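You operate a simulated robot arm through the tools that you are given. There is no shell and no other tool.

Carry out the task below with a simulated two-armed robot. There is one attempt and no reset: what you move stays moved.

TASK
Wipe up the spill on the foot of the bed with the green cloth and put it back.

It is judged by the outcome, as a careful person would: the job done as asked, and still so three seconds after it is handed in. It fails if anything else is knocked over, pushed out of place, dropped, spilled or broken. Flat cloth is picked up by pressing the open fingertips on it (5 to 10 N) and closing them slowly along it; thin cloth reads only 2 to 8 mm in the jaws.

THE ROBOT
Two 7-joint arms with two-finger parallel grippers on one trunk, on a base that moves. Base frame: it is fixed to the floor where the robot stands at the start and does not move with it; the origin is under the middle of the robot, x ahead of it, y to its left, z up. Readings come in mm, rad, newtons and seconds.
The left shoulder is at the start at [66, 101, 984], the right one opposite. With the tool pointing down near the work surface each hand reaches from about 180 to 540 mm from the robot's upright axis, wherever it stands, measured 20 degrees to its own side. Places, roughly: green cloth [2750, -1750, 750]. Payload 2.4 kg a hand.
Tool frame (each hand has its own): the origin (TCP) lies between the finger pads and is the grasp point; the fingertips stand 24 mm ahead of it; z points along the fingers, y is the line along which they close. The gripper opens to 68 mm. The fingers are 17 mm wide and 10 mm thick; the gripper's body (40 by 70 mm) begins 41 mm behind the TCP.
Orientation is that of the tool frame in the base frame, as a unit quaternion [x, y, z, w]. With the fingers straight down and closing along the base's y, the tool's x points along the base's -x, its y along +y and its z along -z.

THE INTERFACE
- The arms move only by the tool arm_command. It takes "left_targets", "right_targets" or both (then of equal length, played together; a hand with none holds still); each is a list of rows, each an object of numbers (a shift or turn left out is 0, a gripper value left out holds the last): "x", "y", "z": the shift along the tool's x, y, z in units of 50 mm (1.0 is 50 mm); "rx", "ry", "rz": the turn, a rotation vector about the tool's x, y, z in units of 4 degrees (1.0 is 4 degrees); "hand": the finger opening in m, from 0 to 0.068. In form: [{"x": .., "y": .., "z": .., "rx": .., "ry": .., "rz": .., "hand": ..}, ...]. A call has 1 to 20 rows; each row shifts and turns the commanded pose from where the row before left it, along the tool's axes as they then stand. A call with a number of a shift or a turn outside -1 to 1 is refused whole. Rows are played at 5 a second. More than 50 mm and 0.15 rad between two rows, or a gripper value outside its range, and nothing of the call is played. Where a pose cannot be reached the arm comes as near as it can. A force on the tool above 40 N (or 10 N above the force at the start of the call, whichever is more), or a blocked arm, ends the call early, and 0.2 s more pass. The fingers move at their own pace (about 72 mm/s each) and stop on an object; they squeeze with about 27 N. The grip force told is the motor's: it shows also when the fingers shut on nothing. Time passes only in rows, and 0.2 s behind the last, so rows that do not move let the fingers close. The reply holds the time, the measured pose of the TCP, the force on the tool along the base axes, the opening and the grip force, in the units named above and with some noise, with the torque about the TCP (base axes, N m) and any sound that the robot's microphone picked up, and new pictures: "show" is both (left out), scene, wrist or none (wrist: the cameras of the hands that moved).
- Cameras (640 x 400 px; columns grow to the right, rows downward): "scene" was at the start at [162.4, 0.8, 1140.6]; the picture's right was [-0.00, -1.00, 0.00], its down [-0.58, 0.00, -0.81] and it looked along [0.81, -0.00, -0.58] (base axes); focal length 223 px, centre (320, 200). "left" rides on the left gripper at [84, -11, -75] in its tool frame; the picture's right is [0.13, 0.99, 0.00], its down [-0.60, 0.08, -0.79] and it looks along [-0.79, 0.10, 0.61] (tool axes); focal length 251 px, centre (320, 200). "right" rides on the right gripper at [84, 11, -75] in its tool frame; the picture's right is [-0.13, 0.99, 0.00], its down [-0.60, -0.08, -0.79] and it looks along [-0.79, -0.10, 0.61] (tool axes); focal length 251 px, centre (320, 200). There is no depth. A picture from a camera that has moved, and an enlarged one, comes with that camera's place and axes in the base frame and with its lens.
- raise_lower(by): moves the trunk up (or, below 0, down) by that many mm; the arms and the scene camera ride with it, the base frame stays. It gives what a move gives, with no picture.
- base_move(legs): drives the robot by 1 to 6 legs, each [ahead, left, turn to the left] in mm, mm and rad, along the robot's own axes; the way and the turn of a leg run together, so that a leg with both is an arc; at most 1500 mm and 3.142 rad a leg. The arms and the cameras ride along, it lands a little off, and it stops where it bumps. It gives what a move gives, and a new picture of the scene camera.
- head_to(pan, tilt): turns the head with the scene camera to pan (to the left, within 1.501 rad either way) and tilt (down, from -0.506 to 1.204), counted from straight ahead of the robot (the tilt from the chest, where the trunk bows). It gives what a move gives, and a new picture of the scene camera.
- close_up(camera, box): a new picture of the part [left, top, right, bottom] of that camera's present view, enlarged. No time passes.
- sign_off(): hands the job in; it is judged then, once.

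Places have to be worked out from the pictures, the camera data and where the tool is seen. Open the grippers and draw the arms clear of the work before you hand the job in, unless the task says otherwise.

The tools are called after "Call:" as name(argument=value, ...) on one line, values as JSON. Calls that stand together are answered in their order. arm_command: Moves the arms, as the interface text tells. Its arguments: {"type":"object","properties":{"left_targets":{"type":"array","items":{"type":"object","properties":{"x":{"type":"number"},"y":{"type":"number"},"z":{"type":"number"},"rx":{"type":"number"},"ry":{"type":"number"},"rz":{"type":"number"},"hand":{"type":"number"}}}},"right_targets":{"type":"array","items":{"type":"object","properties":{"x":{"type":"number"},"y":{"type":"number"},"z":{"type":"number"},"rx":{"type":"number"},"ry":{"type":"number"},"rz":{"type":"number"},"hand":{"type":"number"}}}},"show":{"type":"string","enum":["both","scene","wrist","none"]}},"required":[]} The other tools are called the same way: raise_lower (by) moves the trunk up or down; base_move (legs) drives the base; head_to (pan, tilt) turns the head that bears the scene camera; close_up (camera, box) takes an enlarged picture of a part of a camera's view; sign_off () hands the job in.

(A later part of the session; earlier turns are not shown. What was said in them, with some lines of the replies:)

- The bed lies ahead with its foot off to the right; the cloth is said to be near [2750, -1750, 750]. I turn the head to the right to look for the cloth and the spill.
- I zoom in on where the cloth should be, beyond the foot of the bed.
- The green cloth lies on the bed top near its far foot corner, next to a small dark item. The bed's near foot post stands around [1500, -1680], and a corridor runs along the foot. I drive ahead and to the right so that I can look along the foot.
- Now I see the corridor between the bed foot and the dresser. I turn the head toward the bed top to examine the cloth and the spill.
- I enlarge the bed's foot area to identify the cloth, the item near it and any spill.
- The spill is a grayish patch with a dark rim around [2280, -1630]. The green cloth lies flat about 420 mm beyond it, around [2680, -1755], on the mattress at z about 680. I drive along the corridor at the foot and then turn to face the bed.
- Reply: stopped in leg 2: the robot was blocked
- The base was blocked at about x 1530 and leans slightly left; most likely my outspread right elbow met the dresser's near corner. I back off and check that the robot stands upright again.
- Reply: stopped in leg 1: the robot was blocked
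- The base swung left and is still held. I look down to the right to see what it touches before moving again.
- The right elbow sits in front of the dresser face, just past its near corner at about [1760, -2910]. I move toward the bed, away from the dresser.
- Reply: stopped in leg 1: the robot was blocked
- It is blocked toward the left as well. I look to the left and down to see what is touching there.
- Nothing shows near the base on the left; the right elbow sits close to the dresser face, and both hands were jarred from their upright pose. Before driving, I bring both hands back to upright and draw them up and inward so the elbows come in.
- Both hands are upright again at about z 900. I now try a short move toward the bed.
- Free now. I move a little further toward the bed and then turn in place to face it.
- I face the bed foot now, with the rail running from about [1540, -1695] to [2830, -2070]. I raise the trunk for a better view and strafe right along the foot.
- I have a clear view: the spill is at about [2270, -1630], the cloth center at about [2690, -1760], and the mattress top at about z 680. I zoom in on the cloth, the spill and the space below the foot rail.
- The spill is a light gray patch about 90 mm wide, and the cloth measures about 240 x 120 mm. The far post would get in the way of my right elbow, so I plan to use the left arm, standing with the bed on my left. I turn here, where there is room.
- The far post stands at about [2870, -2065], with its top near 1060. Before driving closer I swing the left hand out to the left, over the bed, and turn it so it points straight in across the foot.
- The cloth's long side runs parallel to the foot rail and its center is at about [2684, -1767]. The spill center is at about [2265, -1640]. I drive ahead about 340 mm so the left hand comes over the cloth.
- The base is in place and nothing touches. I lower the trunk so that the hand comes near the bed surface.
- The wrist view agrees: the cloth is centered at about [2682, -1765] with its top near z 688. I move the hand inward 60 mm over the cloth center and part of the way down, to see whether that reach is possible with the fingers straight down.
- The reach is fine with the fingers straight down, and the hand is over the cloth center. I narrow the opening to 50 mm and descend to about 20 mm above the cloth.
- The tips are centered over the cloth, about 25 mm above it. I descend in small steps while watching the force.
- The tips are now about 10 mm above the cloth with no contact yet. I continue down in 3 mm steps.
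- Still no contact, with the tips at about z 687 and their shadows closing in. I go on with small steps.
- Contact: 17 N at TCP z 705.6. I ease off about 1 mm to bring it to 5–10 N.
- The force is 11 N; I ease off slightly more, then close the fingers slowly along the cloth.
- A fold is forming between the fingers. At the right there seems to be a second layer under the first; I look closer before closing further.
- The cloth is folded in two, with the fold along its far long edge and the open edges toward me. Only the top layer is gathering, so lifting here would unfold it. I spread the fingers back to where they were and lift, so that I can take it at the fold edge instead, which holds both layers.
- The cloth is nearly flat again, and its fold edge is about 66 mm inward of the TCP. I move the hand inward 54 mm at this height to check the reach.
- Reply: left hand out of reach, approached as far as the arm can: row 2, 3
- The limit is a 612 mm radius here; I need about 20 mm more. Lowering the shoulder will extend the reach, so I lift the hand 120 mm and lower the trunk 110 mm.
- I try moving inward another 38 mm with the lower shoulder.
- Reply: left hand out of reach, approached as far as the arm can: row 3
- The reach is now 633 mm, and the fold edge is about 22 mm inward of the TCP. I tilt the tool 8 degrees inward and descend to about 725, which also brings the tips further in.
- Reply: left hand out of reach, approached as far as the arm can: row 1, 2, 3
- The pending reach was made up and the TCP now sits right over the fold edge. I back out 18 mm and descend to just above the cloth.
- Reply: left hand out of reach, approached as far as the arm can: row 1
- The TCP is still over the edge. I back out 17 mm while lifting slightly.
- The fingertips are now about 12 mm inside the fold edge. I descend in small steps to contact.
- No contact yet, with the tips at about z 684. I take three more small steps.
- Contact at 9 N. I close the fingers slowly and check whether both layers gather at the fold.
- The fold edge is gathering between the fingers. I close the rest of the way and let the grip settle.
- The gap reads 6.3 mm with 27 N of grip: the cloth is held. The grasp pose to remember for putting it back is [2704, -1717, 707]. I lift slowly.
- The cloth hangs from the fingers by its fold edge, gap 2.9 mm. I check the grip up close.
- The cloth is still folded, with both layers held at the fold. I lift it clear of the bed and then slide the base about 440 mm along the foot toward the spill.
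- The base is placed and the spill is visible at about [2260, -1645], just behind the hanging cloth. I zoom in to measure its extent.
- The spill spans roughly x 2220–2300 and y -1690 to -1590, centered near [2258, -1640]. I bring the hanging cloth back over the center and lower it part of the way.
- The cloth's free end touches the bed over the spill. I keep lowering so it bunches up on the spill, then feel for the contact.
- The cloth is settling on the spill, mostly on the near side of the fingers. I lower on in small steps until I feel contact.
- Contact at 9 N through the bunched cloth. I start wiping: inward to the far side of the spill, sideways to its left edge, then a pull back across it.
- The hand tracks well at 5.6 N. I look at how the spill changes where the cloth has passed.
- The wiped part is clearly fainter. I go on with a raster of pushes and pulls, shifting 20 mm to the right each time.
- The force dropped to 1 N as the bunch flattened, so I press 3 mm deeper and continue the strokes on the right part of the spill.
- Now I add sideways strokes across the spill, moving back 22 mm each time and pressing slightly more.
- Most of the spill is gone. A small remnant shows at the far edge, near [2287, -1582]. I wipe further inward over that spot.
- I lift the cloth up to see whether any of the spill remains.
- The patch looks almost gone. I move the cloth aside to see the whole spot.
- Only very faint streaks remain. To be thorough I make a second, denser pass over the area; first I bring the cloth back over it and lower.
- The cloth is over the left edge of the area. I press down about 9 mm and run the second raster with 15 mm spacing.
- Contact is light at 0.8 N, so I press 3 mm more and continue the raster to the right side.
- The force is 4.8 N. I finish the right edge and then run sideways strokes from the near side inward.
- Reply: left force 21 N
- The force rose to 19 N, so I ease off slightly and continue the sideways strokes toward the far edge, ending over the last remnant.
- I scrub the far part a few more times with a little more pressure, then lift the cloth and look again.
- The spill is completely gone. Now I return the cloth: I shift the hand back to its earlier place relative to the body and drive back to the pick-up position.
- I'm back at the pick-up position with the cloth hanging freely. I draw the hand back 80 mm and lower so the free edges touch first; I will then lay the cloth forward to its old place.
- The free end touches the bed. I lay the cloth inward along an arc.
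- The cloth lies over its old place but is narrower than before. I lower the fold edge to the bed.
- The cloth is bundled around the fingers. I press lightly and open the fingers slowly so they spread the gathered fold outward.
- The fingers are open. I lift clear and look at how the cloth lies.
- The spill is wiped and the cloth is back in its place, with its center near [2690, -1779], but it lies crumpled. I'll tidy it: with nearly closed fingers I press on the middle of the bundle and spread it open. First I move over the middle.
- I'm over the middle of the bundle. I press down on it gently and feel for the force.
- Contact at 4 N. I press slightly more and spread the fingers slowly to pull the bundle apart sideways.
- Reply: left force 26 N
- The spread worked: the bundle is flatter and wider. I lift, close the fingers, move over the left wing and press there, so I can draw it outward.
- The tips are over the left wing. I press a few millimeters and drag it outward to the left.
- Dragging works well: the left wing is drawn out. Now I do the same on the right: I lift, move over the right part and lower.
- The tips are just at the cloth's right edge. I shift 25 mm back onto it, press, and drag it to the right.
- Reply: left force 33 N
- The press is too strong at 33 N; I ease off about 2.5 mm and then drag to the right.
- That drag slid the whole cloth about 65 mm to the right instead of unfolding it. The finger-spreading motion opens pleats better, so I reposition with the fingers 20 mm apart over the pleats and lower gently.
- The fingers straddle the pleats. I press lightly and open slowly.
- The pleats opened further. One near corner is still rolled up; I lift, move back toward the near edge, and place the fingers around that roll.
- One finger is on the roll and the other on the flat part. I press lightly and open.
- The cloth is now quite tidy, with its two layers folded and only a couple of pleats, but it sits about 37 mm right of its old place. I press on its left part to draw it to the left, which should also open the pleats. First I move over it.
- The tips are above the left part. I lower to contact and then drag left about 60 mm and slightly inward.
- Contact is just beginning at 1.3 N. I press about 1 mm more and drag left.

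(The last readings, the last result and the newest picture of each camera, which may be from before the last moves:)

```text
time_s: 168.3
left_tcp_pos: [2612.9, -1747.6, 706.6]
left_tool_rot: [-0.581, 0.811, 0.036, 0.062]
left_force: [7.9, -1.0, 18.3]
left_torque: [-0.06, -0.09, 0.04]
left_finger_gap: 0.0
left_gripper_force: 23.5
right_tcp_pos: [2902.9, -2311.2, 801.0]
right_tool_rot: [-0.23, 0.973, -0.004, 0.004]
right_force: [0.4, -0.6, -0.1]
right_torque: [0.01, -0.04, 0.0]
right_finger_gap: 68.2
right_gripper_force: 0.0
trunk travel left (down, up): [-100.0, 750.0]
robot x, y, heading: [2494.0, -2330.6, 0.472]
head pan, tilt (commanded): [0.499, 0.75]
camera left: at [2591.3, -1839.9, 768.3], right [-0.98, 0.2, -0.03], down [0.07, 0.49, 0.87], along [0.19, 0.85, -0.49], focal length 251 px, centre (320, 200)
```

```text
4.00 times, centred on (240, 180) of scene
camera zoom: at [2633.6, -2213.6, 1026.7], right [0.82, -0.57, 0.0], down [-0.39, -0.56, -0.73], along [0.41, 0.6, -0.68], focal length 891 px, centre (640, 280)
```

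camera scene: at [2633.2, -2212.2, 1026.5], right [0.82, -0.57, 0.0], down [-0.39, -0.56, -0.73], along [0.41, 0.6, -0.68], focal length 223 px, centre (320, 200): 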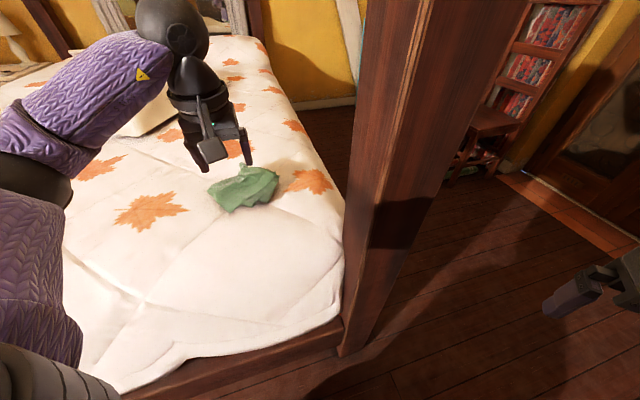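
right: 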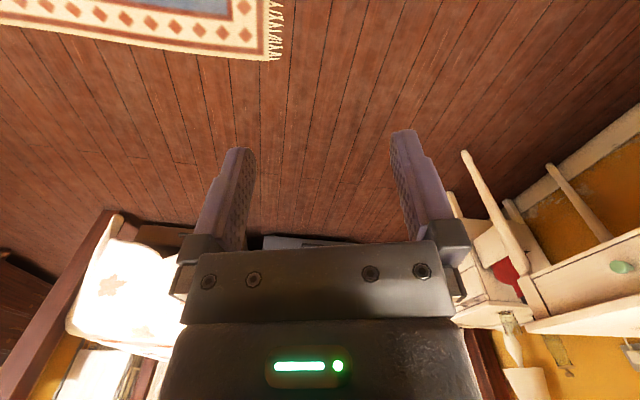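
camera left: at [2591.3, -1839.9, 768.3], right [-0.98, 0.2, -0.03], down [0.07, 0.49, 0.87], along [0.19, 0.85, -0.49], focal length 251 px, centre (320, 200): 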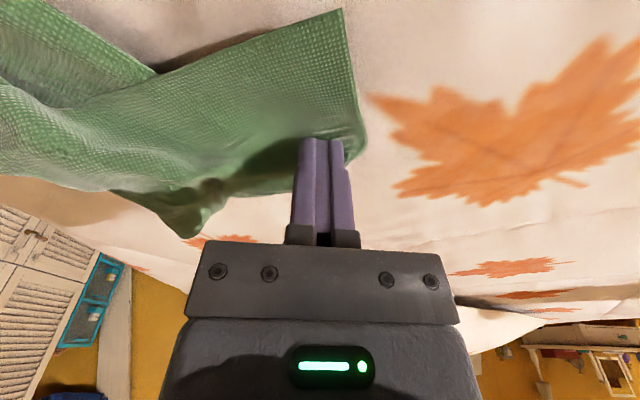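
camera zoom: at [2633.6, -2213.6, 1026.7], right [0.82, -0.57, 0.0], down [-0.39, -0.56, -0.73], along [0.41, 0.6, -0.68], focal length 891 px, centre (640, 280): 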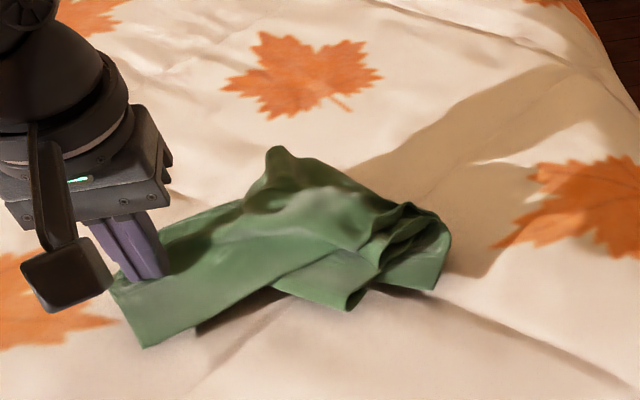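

The cloth is now centered on its old place, at about [2684, -1770], and much flatter; only its right end is still bunched. I lift, move over that end with the fingers 20 mm apart, and lower.

Call:
arm_command(left_targets=[{"z": -0.4}, {"z": -0.5, "hand": 0.02}, {"y": -0.82, "x": 0.22, "z": -0.03}, {"y": -0.82, "x": 0.22, "z": -0.03}, {"y": -0.82, "x": 0.22, "z": -0.03}, {"z": 0.4}, {"z": 0.3}, {"z": 0}], show="both")

Call:
close_up(camera="scene", box=[160, 130, 320, 230])

```text
time_s: 170.1
left_tcp_pos: [2716.7, -1819.6, 716.3]
left_tool_rot: [-0.582, 0.81, 0.036, 0.061]
left_force: [0.3, -0.5, -0.5]
left_torque: [-0.03, 0.01, 0.01]
left_finger_gap: 19.5
left_gripper_force: 0.0
right_tcp_pos: [2902.6, -2310.1, 802.4]
right_tool_rot: [-0.229, 0.973, -0.005, 0.005]
right_force: [-0.4, 0.0, 0.4]
right_torque: [-0.04, 0.02, 0.0]
right_finger_gap: 68.1
right_gripper_force: 0.0
trunk travel left (down, up): [-100.0, 750.0]
robot x, y, heading: [2491.7, -2328.9, 0.474]
head pan, tilt (commanded): [0.499, 0.75]
camera scene: at [2633.2, -2212.2, 1026.5], right [0.82, -0.57, 0.0], down [-0.39, -0.56, -0.73], along [0.41, 0.6, -0.68], focal length 223 px, centre (320, 200)
camera left: at [2695.8, -1911.5, 778.5], right [-0.98, 0.2, -0.03], down [0.07, 0.49, 0.87], along [0.19, 0.85, -0.49], focal length 251 px, centre (320, 200)
```

scene: 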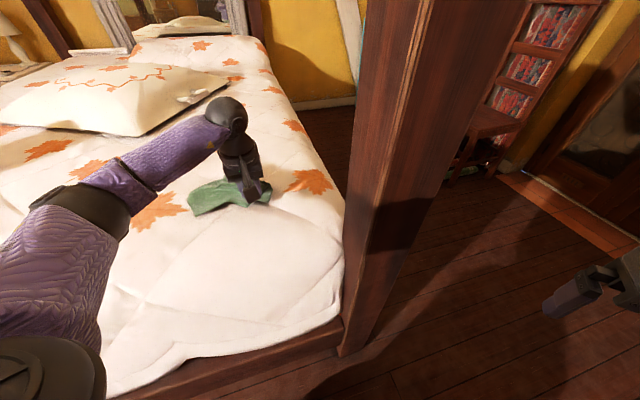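
left: 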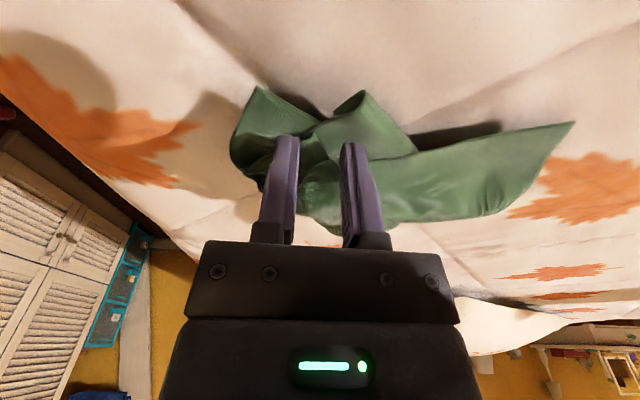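

```text
4.00 times, centred on (240, 180) of scene
camera zoom: at [2633.2, -2212.2, 1026.5], right [0.82, -0.57, 0.0], down [-0.39, -0.56, -0.73], along [0.41, 0.6, -0.68], focal length 891 px, centre (640, 280)
```

zoom: 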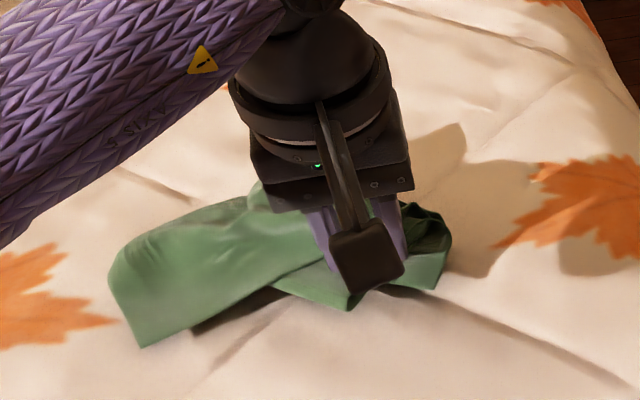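

The fingers straddle the bunched right end. I press lightly and open slowly, then lift to look.

Call:
arm_command(left_targets=[{"z": 0.12}, {"z": 0.06}, {"hand": 0.025}, {"hand": 0.03}, {"hand": 0.035}, {"hand": 0.04}, {"hand": 0.045}, {"hand": 0.05}, {"hand": 0.055}, {"hand": 0.06}, {"hand": 0.065}, {"z": 0}], show="wrist")

Call:
arm_command(left_targets=[{"z": -0.4}, {"z": -0.8}, {"z": -0.8}, {"x": 0.4, "z": -0.6}, {"z": 0}], show="both")

Call:
close_up(camera="scene", box=[160, 130, 320, 230])

```text
time_s: 172.7
left_tcp_pos: [2718.1, -1817.0, 707.8]
left_tool_rot: [-0.581, 0.811, 0.036, 0.062]
left_force: [3.0, -1.1, 9.1]
left_torque: [0.03, 0.21, 0.0]
left_finger_gap: 61.2
left_gripper_force: 0.1
right_tcp_pos: [2902.1, -2310.7, 802.0]
right_tool_rot: [-0.23, 0.973, -0.004, 0.005]
right_force: [0.5, 0.2, 0.5]
right_torque: [0.01, 0.01, 0.05]
right_finger_gap: 68.0
right_gripper_force: 0.1
trunk travel left (down, up): [-100.0, 750.0]
robot x, y, heading: [2492.5, -2330.5, 0.471]
head pan, tilt (commanded): [0.499, 0.75]
camera left: at [2696.4, -1910.5, 769.8], right [-0.98, 0.2, -0.03], down [0.07, 0.49, 0.87], along [0.19, 0.85, -0.49], focal length 251 px, centre (320, 200)
```

left: 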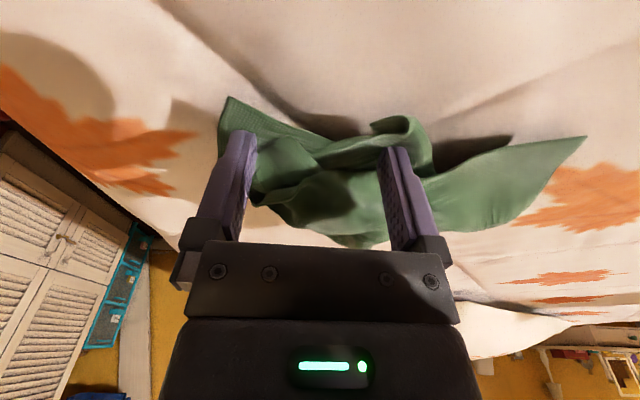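

```text
time_s: 173.9
left_tcp_pos: [2703.4, -1853.0, 831.9]
left_tool_rot: [-0.581, 0.811, 0.035, 0.061]
left_force: [0.3, -0.2, 0.7]
left_torque: [-0.03, -0.03, 0.0]
left_finger_gap: 65.0
left_gripper_force: 0.1
right_tcp_pos: [2903.9, -2311.0, 802.3]
right_tool_rot: [-0.23, 0.973, -0.004, 0.006]
right_force: [-0.2, -0.2, 0.2]
right_torque: [0.04, -0.02, -0.01]
right_finger_gap: 68.2
right_gripper_force: 0.0
trunk travel left (down, up): [-100.0, 750.0]
robot x, y, heading: [2494.1, -2324.9, 0.475]
head pan, tilt (commanded): [0.499, 0.75]
camera scene: at [2633.2, -2212.2, 1026.5], right [0.82, -0.57, 0.0], down [-0.39, -0.56, -0.73], along [0.41, 0.6, -0.68], focal length 223 px, centre (320, 200)
camera left: at [2682.6, -1946.0, 894.8], right [-0.98, 0.2, -0.03], down [0.07, 0.49, 0.87], along [0.19, 0.85, -0.49], focal length 251 px, centre (320, 200)
```

scene: 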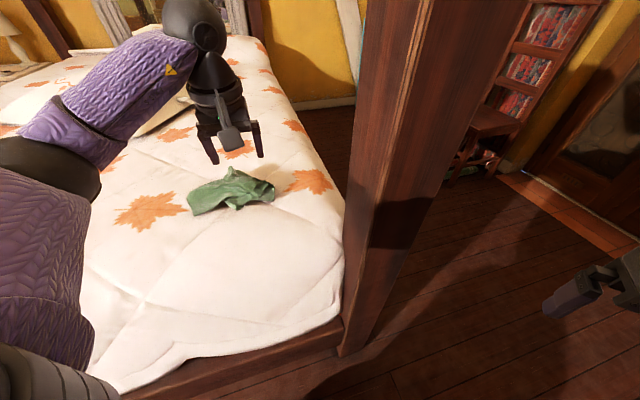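
left: 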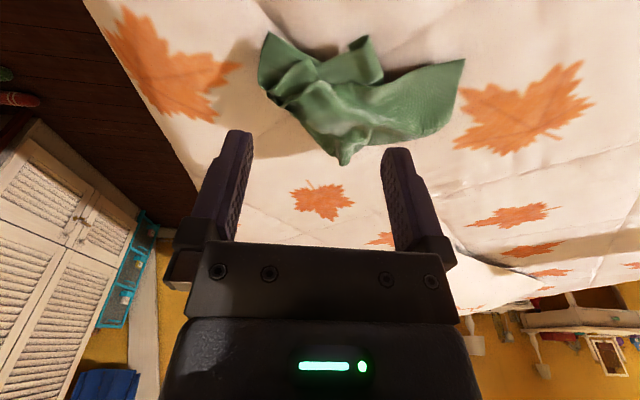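

```text
4.00 times, centred on (240, 180) of scene
camera zoom: at [2633.2, -2212.2, 1026.5], right [0.82, -0.57, 0.0], down [-0.39, -0.56, -0.73], along [0.41, 0.6, -0.68], focal length 891 px, centre (640, 280)
```

zoom: 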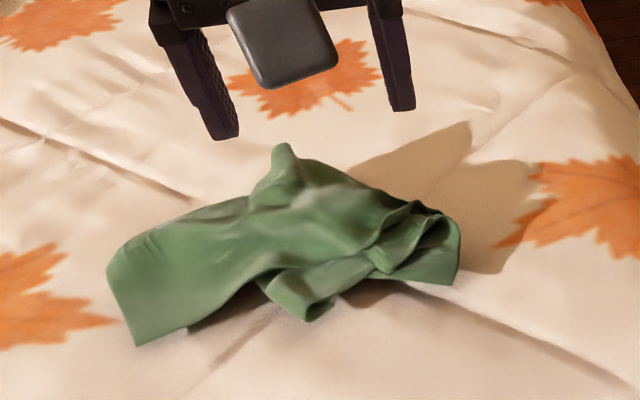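

The cloth is spread over its old place with only some wrinkles at the right end. I make one more tidying move: take the right end lightly and draw it out to the right.

Call:
arm_command(left_targets=[{"x": -0.38, "y": -0.54, "z": 0.05, "hand": 0.028}, {"z": 0.7}, {"z": 0.7}, {"z": 0.5}, {"z": 0.3}, {"z": 0.1}, {"z": 0}], show="wrist")

Call:
close_up(camera="scene", box=[160, 130, 320, 230])

```text
time_s: 175.5
left_tcp_pos: [2741.5, -1829.5, 718.5]
left_tool_rot: [-0.582, 0.81, 0.036, 0.061]
left_force: [-0.1, 0.4, 0.0]
left_torque: [0.03, 0.01, 0.0]
left_finger_gap: 28.0
left_gripper_force: 0.0
right_tcp_pos: [2902.2, -2310.6, 801.4]
right_tool_rot: [-0.23, 0.973, -0.004, 0.006]
right_force: [-0.6, 0.8, 0.5]
right_torque: [-0.02, 0.01, 0.0]
right_finger_gap: 68.0
right_gripper_force: 0.1
trunk travel left (down, up): [-100.0, 750.0]
robot x, y, heading: [2490.9, -2329.0, 0.472]
head pan, tilt (commanded): [0.499, 0.75]
camera left: at [2720.8, -1921.6, 781.7], right [-0.98, 0.2, -0.03], down [0.07, 0.49, 0.87], along [0.19, 0.85, -0.49], focal length 251 px, centre (320, 200)
```

left: 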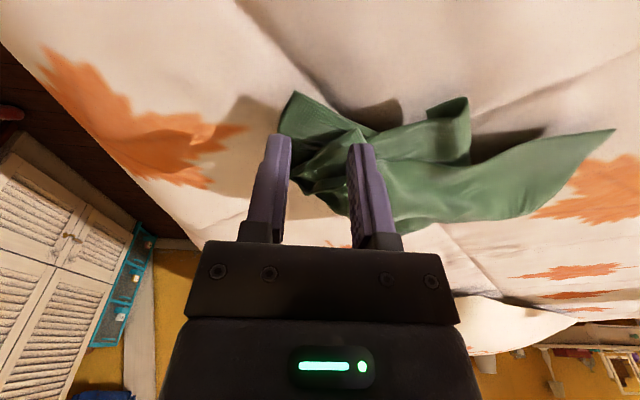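

```text
4.00 times, centred on (240, 180) of scene
camera zoom: at [2633.2, -2212.2, 1026.5], right [0.82, -0.57, 0.0], down [-0.39, -0.56, -0.73], along [0.41, 0.6, -0.68], focal length 891 px, centre (640, 280)
```

zoom: 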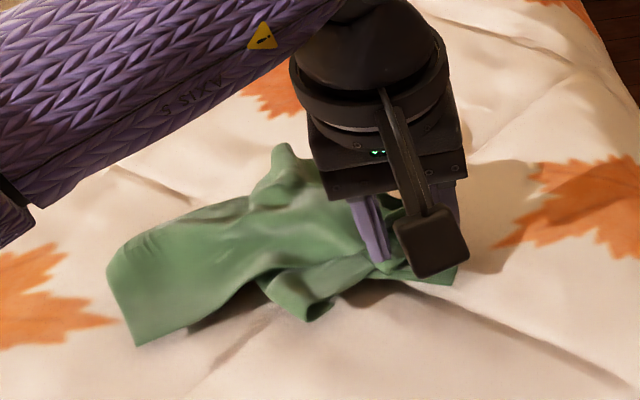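

The fingers are on either side of the right flap. I lower to light contact and close on it.

Call:
arm_command(left_targets=[{"z": 0.12}, {"z": 0.06}, {"hand": 0.024}, {"hand": 0.02}, {"hand": 0.016}, {"hand": 0.012}, {"hand": 0.008}, {"hand": 0.004}, {"hand": 0.0}, {"hand": 0.0}, {"hand": 0.0}], show="wrist")

```text
time_s: 177.9
left_tcp_pos: [2741.7, -1828.1, 710.7]
left_tool_rot: [-0.582, 0.81, 0.036, 0.06]
left_force: [0.5, -0.4, 0.7]
left_torque: [-0.03, 0.0, 0.03]
left_finger_gap: 1.3
left_gripper_force: 25.2
right_tcp_pos: [2902.0, -2309.3, 801.2]
right_tool_rot: [-0.231, 0.973, -0.004, 0.006]
right_force: [-1.2, 0.3, 0.1]
right_torque: [0.03, -0.01, 0.01]
right_finger_gap: 68.0
right_gripper_force: 0.0
trunk travel left (down, up): [-100.0, 750.0]
robot x, y, heading: [2492.7, -2332.5, 0.47]
head pan, tilt (commanded): [0.499, 0.75]
camera left: at [2721.3, -1920.1, 773.0], right [-0.98, 0.2, -0.03], down [0.07, 0.49, 0.87], along [0.19, 0.85, -0.49], focal length 251 px, centre (320, 200)
```

left: 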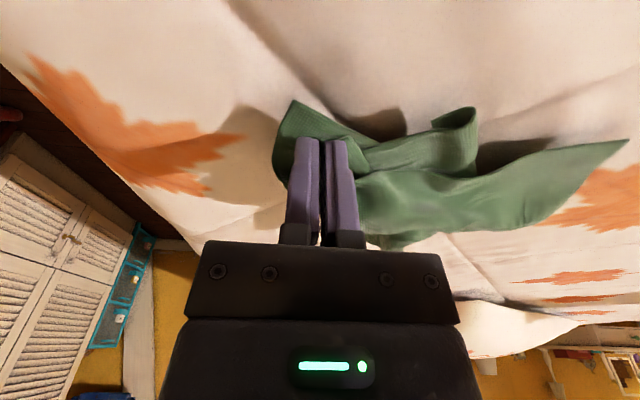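

A thin bit is held (gap 1.3 mm). I draw it slowly to the right about 45 mm.

Call:
arm_command(left_targets=[{"z": -0.03, "y": -0.15}, {"y": -0.2}, {"y": -0.2}, {"y": -0.2}, {"y": -0.15}, {"z": 0}], show="wrist")

Call:
close_up(camera="scene", box=[160, 130, 320, 230])

```text
time_s: 179.3
left_tcp_pos: [2785.2, -1841.8, 712.6]
left_tool_rot: [-0.582, 0.81, 0.036, 0.061]
left_force: [0.1, -0.4, 0.4]
left_torque: [-0.01, 0.02, 0.05]
left_finger_gap: 1.5
left_gripper_force: 25.9
right_tcp_pos: [2903.1, -2310.7, 802.2]
right_tool_rot: [-0.23, 0.973, -0.005, 0.005]
right_force: [-0.9, 0.4, 0.0]
right_torque: [0.02, 0.0, -0.01]
right_finger_gap: 68.0
right_gripper_force: 0.1
trunk travel left (down, up): [-100.0, 750.0]
robot x, y, heading: [2494.0, -2329.5, 0.476]
head pan, tilt (commanded): [0.499, 0.75]
camera left: at [2764.1, -1934.7, 775.3], right [-0.98, 0.2, -0.03], down [0.07, 0.49, 0.87], along [0.19, 0.85, -0.49], focal length 251 px, centre (320, 200)
```

left: 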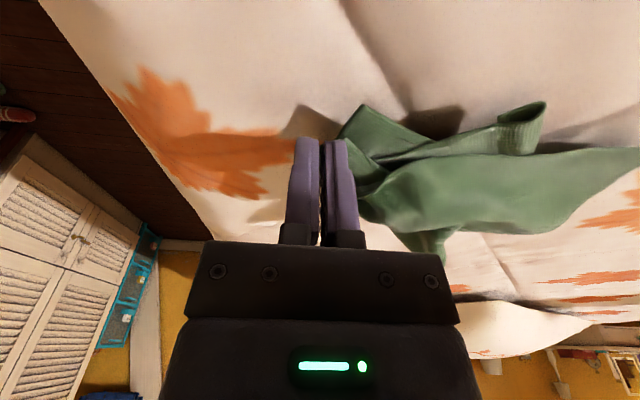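

```text
4.00 times, centred on (240, 180) of scene
camera zoom: at [2633.3, -2212.2, 1026.5], right [0.82, -0.57, 0.0], down [-0.39, -0.56, -0.73], along [0.41, 0.6, -0.68], focal length 891 px, centre (640, 280)
```

zoom: 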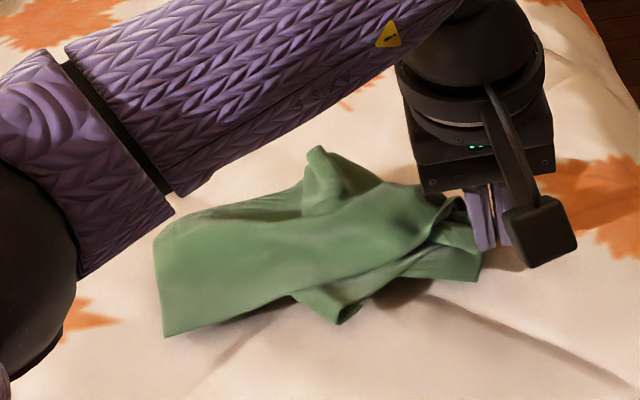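

The right end is drawn out and the cloth is flatter. I release, then press on the left part once more to bring the whole cloth slightly left and inward onto its old place.

Call:
arm_command(left_targets=[{"hand": 0.015}, {"z": -0.3, "hand": 0.02}, {"z": -0.5}, {"y": 0.74, "hand": 0.0}, {"y": 0.74, "x": -0.1, "z": 0.014}, {"y": 0.74, "x": -0.1, "z": 0.014}, {"y": 0.72}, {"z": 0.4}, {"z": 0.3}, {"z": 0.1}, {"z": 0}], show="both")

Call:
close_up(camera="scene", box=[160, 130, 320, 230])

```text
time_s: 181.7
left_tcp_pos: [2648.1, -1784.3, 710.7]
left_tool_rot: [-0.582, 0.81, 0.037, 0.061]
left_force: [-0.4, 0.2, 0.0]
left_torque: [0.04, 0.0, -0.01]
left_finger_gap: 0.0
left_gripper_force: 23.7
right_tcp_pos: [2903.0, -2309.4, 800.7]
right_tool_rot: [-0.23, 0.973, -0.004, 0.006]
right_force: [0.1, -0.4, 0.0]
right_torque: [0.01, 0.01, 0.0]
right_finger_gap: 68.1
right_gripper_force: 0.1
trunk travel left (down, up): [-100.0, 750.0]
robot x, y, heading: [2491.6, -2329.9, 0.47]
head pan, tilt (commanded): [0.499, 0.75]
camera scene: at [2633.2, -2212.2, 1026.5], right [0.82, -0.57, 0.0], down [-0.39, -0.56, -0.73], along [0.41, 0.6, -0.68], focal length 223 px, centre (320, 200)
camera left: at [2627.6, -1877.6, 773.5], right [-0.98, 0.2, -0.03], down [0.07, 0.49, 0.87], along [0.19, 0.85, -0.49], focal length 251 px, centre (320, 200)
```

scene: 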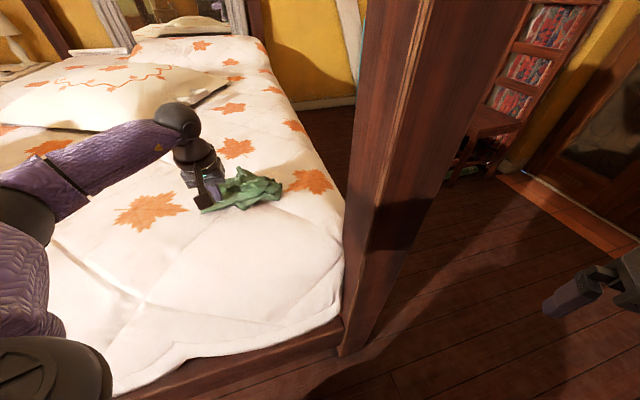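
left: 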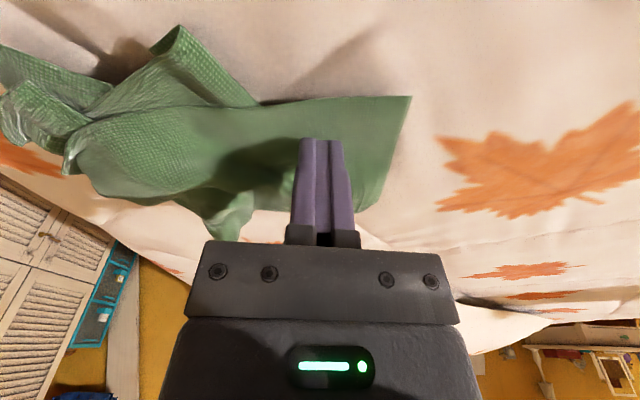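

```text
4.00 times, centred on (240, 180) of scene
camera zoom: at [2633.2, -2212.2, 1026.5], right [0.82, -0.57, 0.0], down [-0.39, -0.56, -0.73], along [0.41, 0.6, -0.68], focal length 891 px, centre (640, 280)
```

zoom: 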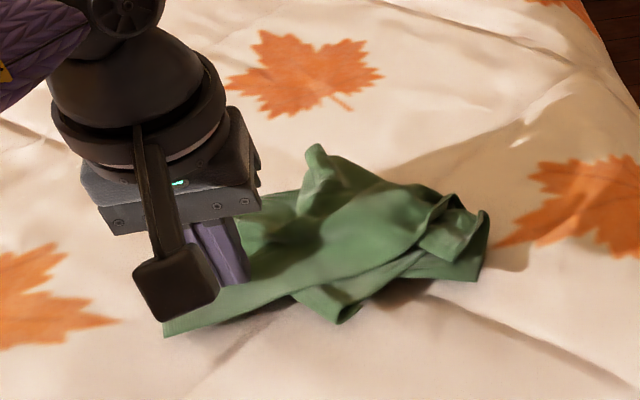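

The tips are over the left part. I press to light contact and drag left and inward.

Call:
arm_command(left_targets=[{"z": 0.1}, {"z": 0.03}, {"y": 0.2, "x": -0.1, "z": 0.014}, {"y": 0.2, "x": -0.12, "z": 0.017}, {"y": 0.2, "x": -0.12, "z": 0.017}, {"y": 0.2, "x": -0.12, "z": 0.017}, {"y": 0.1, "x": -0.05, "z": 0.007}, {"z": 0}], show="wrist")

Call:
arm_command(left_targets=[{"z": -0.4}, {"z": -0.8}, {"z": -0.8}, {"x": 0.4, "z": -0.6}, {"z": 0}], show="both")

Call:
close_up(camera="scene", box=[160, 130, 320, 230])

```text
time_s: 183.5
left_tcp_pos: [2616.3, -1747.7, 706.5]
left_tool_rot: [-0.581, 0.811, 0.037, 0.063]
left_force: [10.6, -6.7, 29.6]
left_torque: [-0.29, -0.23, 0.08]
left_finger_gap: 0.0
left_gripper_force: 23.7
right_tcp_pos: [2902.7, -2311.4, 801.0]
right_tool_rot: [-0.23, 0.973, -0.003, 0.006]
right_force: [0.4, 0.4, 0.0]
right_torque: [0.03, 0.02, -0.01]
right_finger_gap: 68.0
right_gripper_force: 0.1
trunk travel left (down, up): [-100.0, 750.0]
robot x, y, heading: [2493.0, -2328.6, 0.469]
head pan, tilt (commanded): [0.499, 0.75]
camera left: at [2594.6, -1840.0, 768.0], right [-0.98, 0.2, -0.03], down [0.07, 0.49, 0.87], along [0.19, 0.85, -0.49], focal length 251 px, centre (320, 200)
```

left: 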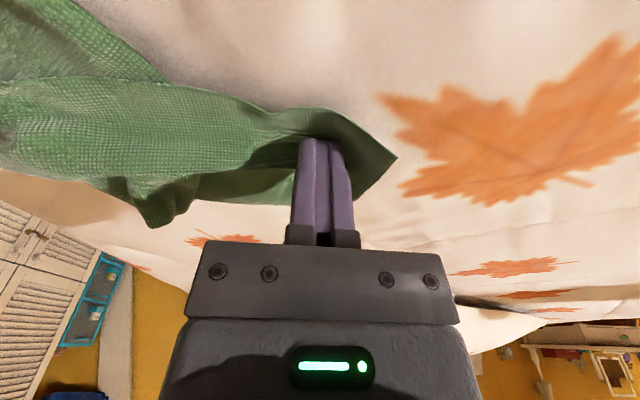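

```text
time_s: 184.7
left_tcp_pos: [2600.5, -1781.0, 830.6]
left_tool_rot: [-0.581, 0.811, 0.036, 0.062]
left_force: [0.0, 0.4, 0.7]
left_torque: [-0.01, -0.03, 0.02]
left_finger_gap: 0.2
left_gripper_force: 23.5
right_tcp_pos: [2902.4, -2308.6, 800.7]
right_tool_rot: [-0.23, 0.973, -0.004, 0.006]
right_force: [0.5, -0.7, -0.1]
right_torque: [-0.01, -0.01, 0.04]
right_finger_gap: 68.1
right_gripper_force: 0.1
trunk travel left (down, up): [-100.0, 750.0]
robot x, y, heading: [2491.7, -2330.6, 0.472]
head pan, tilt (commanded): [0.499, 0.75]
camera scene: at [2633.2, -2212.2, 1026.5], right [0.82, -0.57, 0.0], down [-0.39, -0.56, -0.73], along [0.41, 0.6, -0.68], focal length 223 px, centre (320, 200)
camera left: at [2579.7, -1873.2, 892.4], right [-0.98, 0.2, -0.03], down [0.07, 0.49, 0.87], along [0.19, 0.85, -0.49], focal length 251 px, centre (320, 200)
```

scene: 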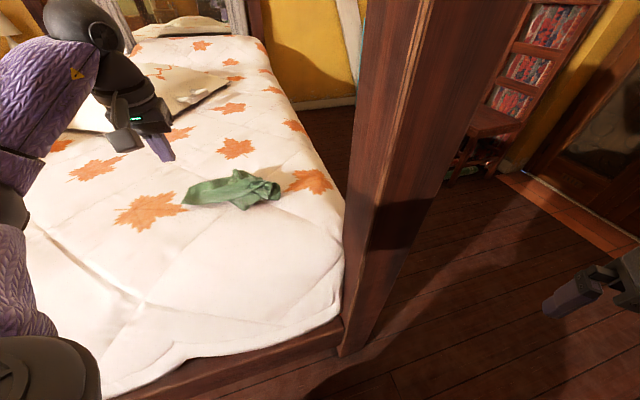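
left: 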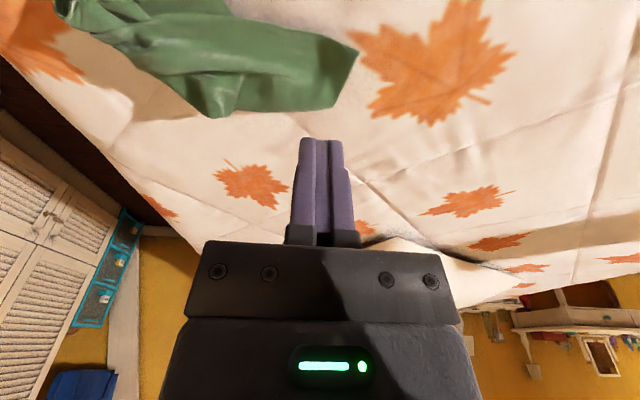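

```text
4.00 times, centred on (240, 180) of scene
camera zoom: at [2633.2, -2212.2, 1026.5], right [0.82, -0.57, 0.0], down [-0.39, -0.56, -0.73], along [0.41, 0.6, -0.68], focal length 891 px, centre (640, 280)
```

zoom: 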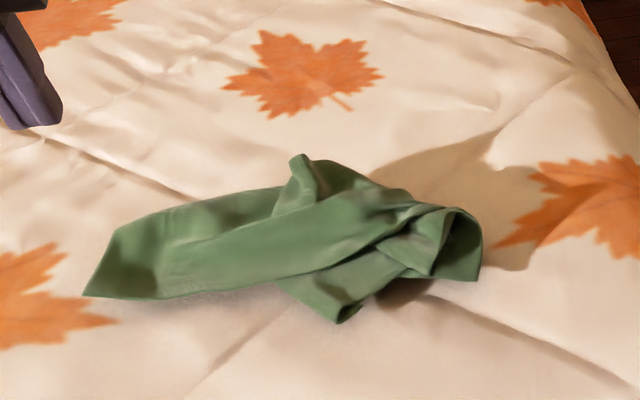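

The cloth lies centered on its old spot, at about [2684, -1773] against [2684, -1767] before. I open the gripper and draw the arm up and back, clear of the bed.

Call:
arm_command(left_targets=[{"z": -0.8, "hand": 0.068}, {"z": -0.9}, {"z": -0.9, "x": 0.3}, {"x": 0.8, "z": -0.2}, {"x": 0.8, "z": -0.1}, {"x": 0.8, "z": -0.1}, {"x": 0.6}, {"z": 0}], show="scene")

Call:
head_to(pan=0.9, tilt=0.7)

```text
time_s: 186.5
left_tcp_pos: [2643.5, -1904.2, 906.4]
left_tool_rot: [-0.581, 0.811, 0.036, 0.062]
left_force: [-0.6, 0.1, -0.3]
left_torque: [0.0, -0.02, -0.02]
left_finger_gap: 67.9
left_gripper_force: 0.0
left hand out of reach, approached as far as the arm can: row 2, 3, 4, 5, 6, 7
right_tcp_pos: [2903.4, -2309.6, 802.6]
right_tool_rot: [-0.231, 0.973, -0.004, 0.006]
right_force: [-0.4, 0.9, -0.3]
right_torque: [-0.02, 0.0, -0.02]
right_finger_gap: 67.9
right_gripper_force: 0.2
trunk travel left (down, up): [-100.0, 750.0]
robot x, y, heading: [2494.3, -2328.9, 0.469]
head pan, tilt (commanded): [0.499, 0.75]
camera scene: at [2633.2, -2212.2, 1026.5], right [0.82, -0.57, 0.0], down [-0.39, -0.56, -0.73], along [0.41, 0.6, -0.68], focal length 223 px, centre (320, 200)
```

scene: 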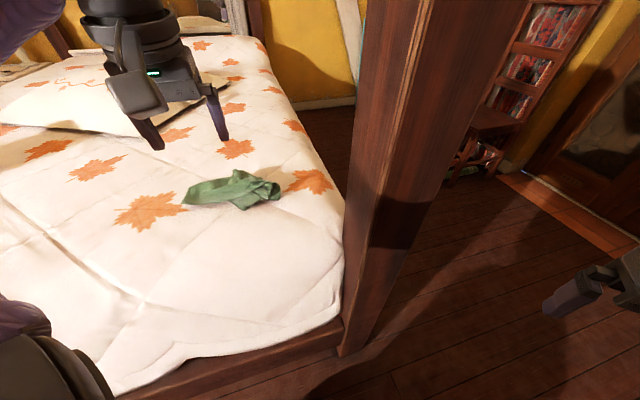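

```text
time_s: 187.4
left_tcp_pos: [2642.6, -1904.8, 906.5]
left_tool_rot: [-0.581, 0.811, 0.036, 0.061]
left_force: [0.6, -0.3, 0.3]
left_torque: [0.03, 0.01, -0.01]
left_finger_gap: 68.0
left_gripper_force: 0.0
right_tcp_pos: [2902.6, -2309.7, 801.4]
right_tool_rot: [-0.23, 0.973, -0.005, 0.005]
right_force: [-0.2, 0.0, -0.4]
right_torque: [-0.02, 0.0, 0.0]
right_finger_gap: 67.9
right_gripper_force: 0.1
trunk travel left (down, up): [-100.0, 750.0]
robot x, y, heading: [2491.2, -2329.7, 0.469]
head pan, tilt (commanded): [0.901, 0.7]
camera scene: at [2603.3, -2197.3, 1030.7], right [0.98, -0.2, 0.0], down [-0.13, -0.63, -0.76], along [0.15, 0.75, -0.64], focal length 223 px, centre (320, 200)
```

scene: 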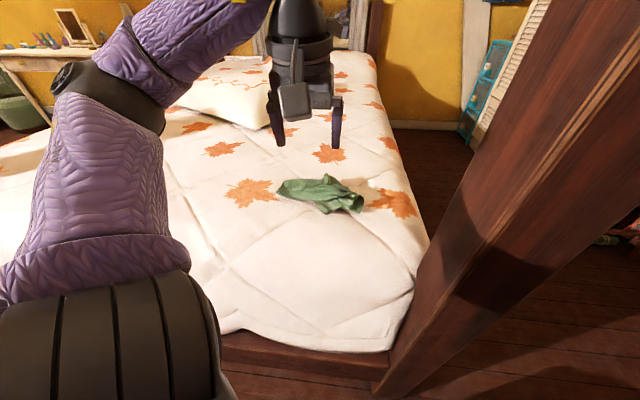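

The hand is clear above the bed. I raise the trunk to lift the arms further away and to check the bed from above.

Call:
raise_lower(by=300)

Call:
head_to(pan=1.1, tilt=0.8)

```text
time_s: 190.4
left_tcp_pos: [2643.0, -1904.5, 1206.2]
left_tool_rot: [-0.582, 0.81, 0.036, 0.062]
left_force: [0.0, -0.7, 0.2]
left_torque: [0.0, -0.01, 0.0]
left_finger_gap: 68.1
left_gripper_force: 0.0
right_tcp_pos: [2902.3, -2309.7, 1101.2]
right_tool_rot: [-0.23, 0.973, -0.005, 0.006]
right_force: [0.7, -0.4, -1.0]
right_torque: [0.0, 0.01, 0.01]
right_finger_gap: 68.0
right_gripper_force: 0.0
trunk travel left (down, up): [-400.0, 450.0]
robot x, y, heading: [2495.5, -2330.9, 0.47]
head pan, tilt (commanded): [0.901, 0.7]
```

```text
time_s: 191.1
left_tcp_pos: [2642.5, -1905.6, 1204.9]
left_tool_rot: [-0.582, 0.81, 0.037, 0.061]
left_force: [0.5, 0.1, 0.3]
left_torque: [0.0, -0.01, 0.02]
left_finger_gap: 67.9
left_gripper_force: 0.0
right_tcp_pos: [2903.1, -2309.4, 1101.5]
right_tool_rot: [-0.229, 0.973, -0.004, 0.006]
right_force: [0.3, 0.6, 1.1]
right_torque: [0.0, 0.02, -0.03]
right_finger_gap: 67.9
right_gripper_force: 0.1
trunk travel left (down, up): [-400.0, 450.0]
robot x, y, heading: [2493.5, -2325.4, 0.475]
head pan, tilt (commanded): [1.1, 0.799]
camera scene: at [2523.1, -2232.0, 1327.9], right [1.0, 0.0, 0.0], down [0.0, -0.72, -0.7], along [0.0, 0.7, -0.72], focal length 223 px, centre (320, 200)
```

scene: 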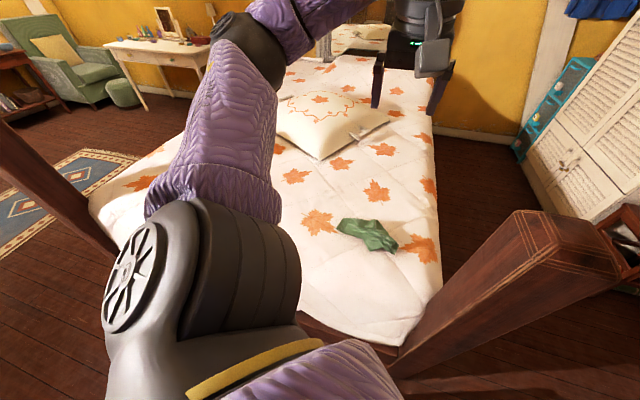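

The cloth lies in place and the arms are above everything. I back the base away from the bed a little and take a last look at the wiped area.

Call:
base_move(legs=[[-108, -104, 0]])

Call:
arm_command(left_targets=[{"y": -0.9}, {"y": -0.9}, {"y": -0.9}, {"y": -0.6}, {"z": 0}], show="scene")

```text
time_s: 192.5
left_tcp_pos: [2593.0, -2048.1, 1205.5]
left_tool_rot: [-0.581, 0.811, 0.036, 0.061]
left_force: [-0.2, -0.7, -0.6]
left_torque: [0.02, -0.02, 0.02]
left_finger_gap: 68.3
left_gripper_force: 0.0
right_tcp_pos: [2851.9, -2453.5, 1102.2]
right_tool_rot: [-0.23, 0.973, -0.004, 0.006]
right_force: [-0.9, 0.0, 0.3]
right_torque: [-0.02, 0.04, -0.01]
right_finger_gap: 68.1
right_gripper_force: 0.0
trunk travel left (down, up): [-400.0, 450.0]
robot x, y, heading: [2442.4, -2471.3, 0.474]
head pan, tilt (commanded): [1.1, 0.799]
camera scene: at [2473.7, -2376.1, 1328.0], right [1.0, 0.0, 0.0], down [0.0, -0.72, -0.7], along [0.0, 0.7, -0.72], focal length 223 px, centre (320, 200)
```

scene: 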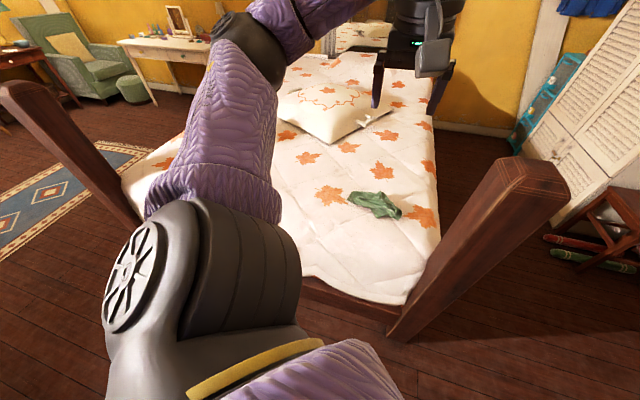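

```text
time_s: 193.7
left_tcp_pos: [2750.0, -2103.6, 1206.6]
left_tool_rot: [-0.582, 0.81, 0.036, 0.061]
left_force: [-0.2, 1.0, -0.4]
left_torque: [0.01, -0.04, -0.01]
left_finger_gap: 67.9
left_gripper_force: 0.0
right_tcp_pos: [2853.5, -2452.4, 1100.7]
right_tool_rot: [-0.23, 0.973, -0.004, 0.006]
right_force: [-0.2, 0.9, 0.0]
right_torque: [0.01, 0.0, -0.01]
right_finger_gap: 68.0
right_gripper_force: 0.2
trunk travel left (down, up): [-400.0, 450.0]
robot x, y, heading: [2445.8, -2468.1, 0.469]
head pan, tilt (commanded): [1.1, 0.799]
camera scene: at [2474.0, -2375.3, 1327.9], right [1.0, 0.0, 0.0], down [0.0, -0.72, -0.7], along [0.0, 0.7, -0.72], focal length 223 px, centre (320, 200)
```

scene: 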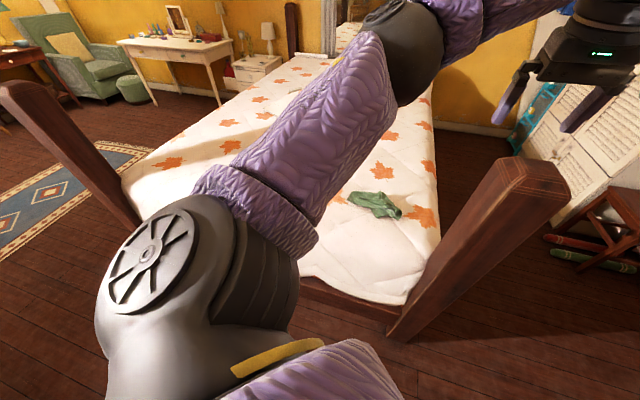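

The gripper is open and both arms are clear of the work. I use the left wrist camera for a last check of the cloth and the wiped spot, without moving.

Call:
close_up(camera="left", box=[0, 0, 640, 400])

Call:
close_up(camera="scene", box=[300, 150, 460, 250])

```text
1.00 times, centred on (320, 200) of left (not enlarged: the box is as wide or as high as the picture)
camera zoom: at [2728.5, -2194.4, 1270.1], right [-0.98, 0.2, -0.03], down [0.07, 0.49, 0.87], along [0.19, 0.85, -0.49], focal length 251 px, centre (320, 200)
```

zoom: 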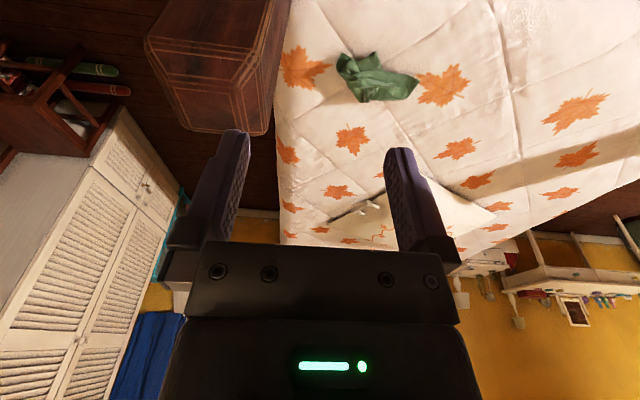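

```text
4.00 times, centred on (380, 200) of scene
camera zoom: at [2474.0, -2375.3, 1327.9], right [1.0, 0.0, 0.0], down [0.0, -0.72, -0.7], along [0.0, 0.7, -0.72], focal length 891 px, centre (80, 200)
```

zoom: 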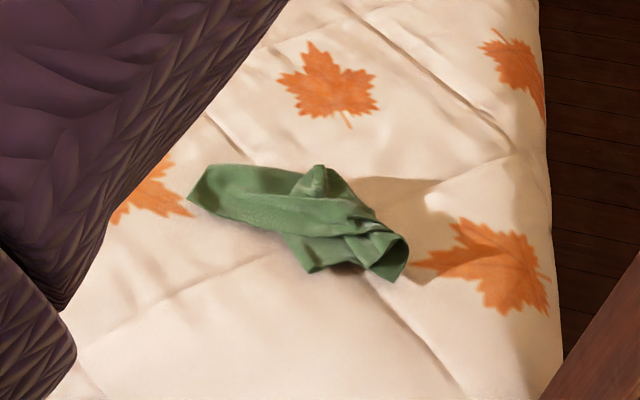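

The wiped spot should appear around column 541, row 98 of the wrist view; I enlarge it.

Call:
close_up(camera="left", box=[480, 50, 608, 130])

```text
5.00 times, centred on (544, 90) of left
camera zoom: at [2728.5, -2194.4, 1270.1], right [-0.98, 0.2, -0.03], down [0.07, 0.49, 0.87], along [0.19, 0.85, -0.49], focal length 1257 px, centre (-800, 750)
```

zoom: 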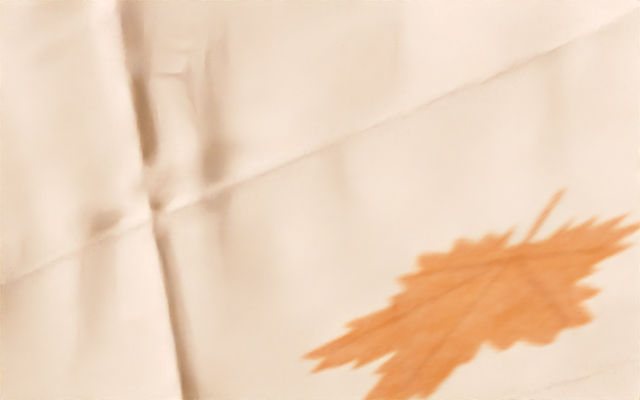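

The wiped spot is clean. I also check the speckled area near the top edge of that view, so as not to miss anything.

Call:
close_up(camera="left", box=[470, 0, 598, 80])

```text
5.00 times, centred on (534, 40) of left
camera zoom: at [2728.5, -2194.4, 1270.1], right [-0.98, 0.2, -0.03], down [0.07, 0.49, 0.87], along [0.19, 0.85, -0.49], focal length 1257 px, centre (-750, 1000)
```

zoom: 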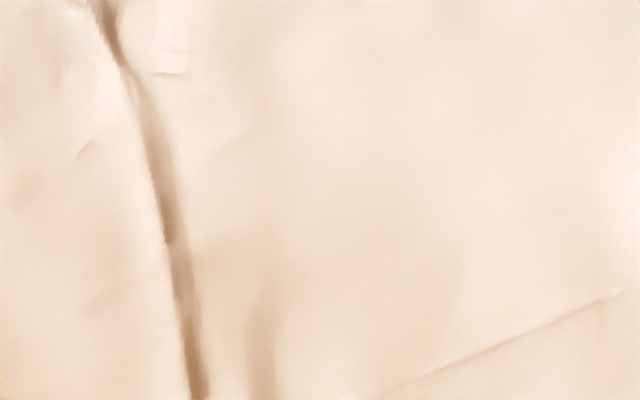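

The bedspread is clean, the cloth lies back on its spot, both grippers are open, and the arms are clear. I hand the job in.

Call:
sign_off()

```text
The job is handed in.
```

The spill on the foot of the bed is wiped up, and the green cloth is back where it was. The last close-ups of the spot show no trace of the spill.

- **Cloth:** its center is within about 10 mm of where it started. It began as a flat folded rectangle and is now rumpled and somewhat narrower. I spread it several times but could not get it fully flat.
- **Bump while driving in:** on the way in, the robot was blocked beside the dresser, probably by its right elbow, and swung around before I freed it. Pictures taken right afterwards showed the items on top of the dresser still standing. I did not look at the dresser again before handing in.

Both grippers are open, and the arms are raised clear of the bed and the cloth.
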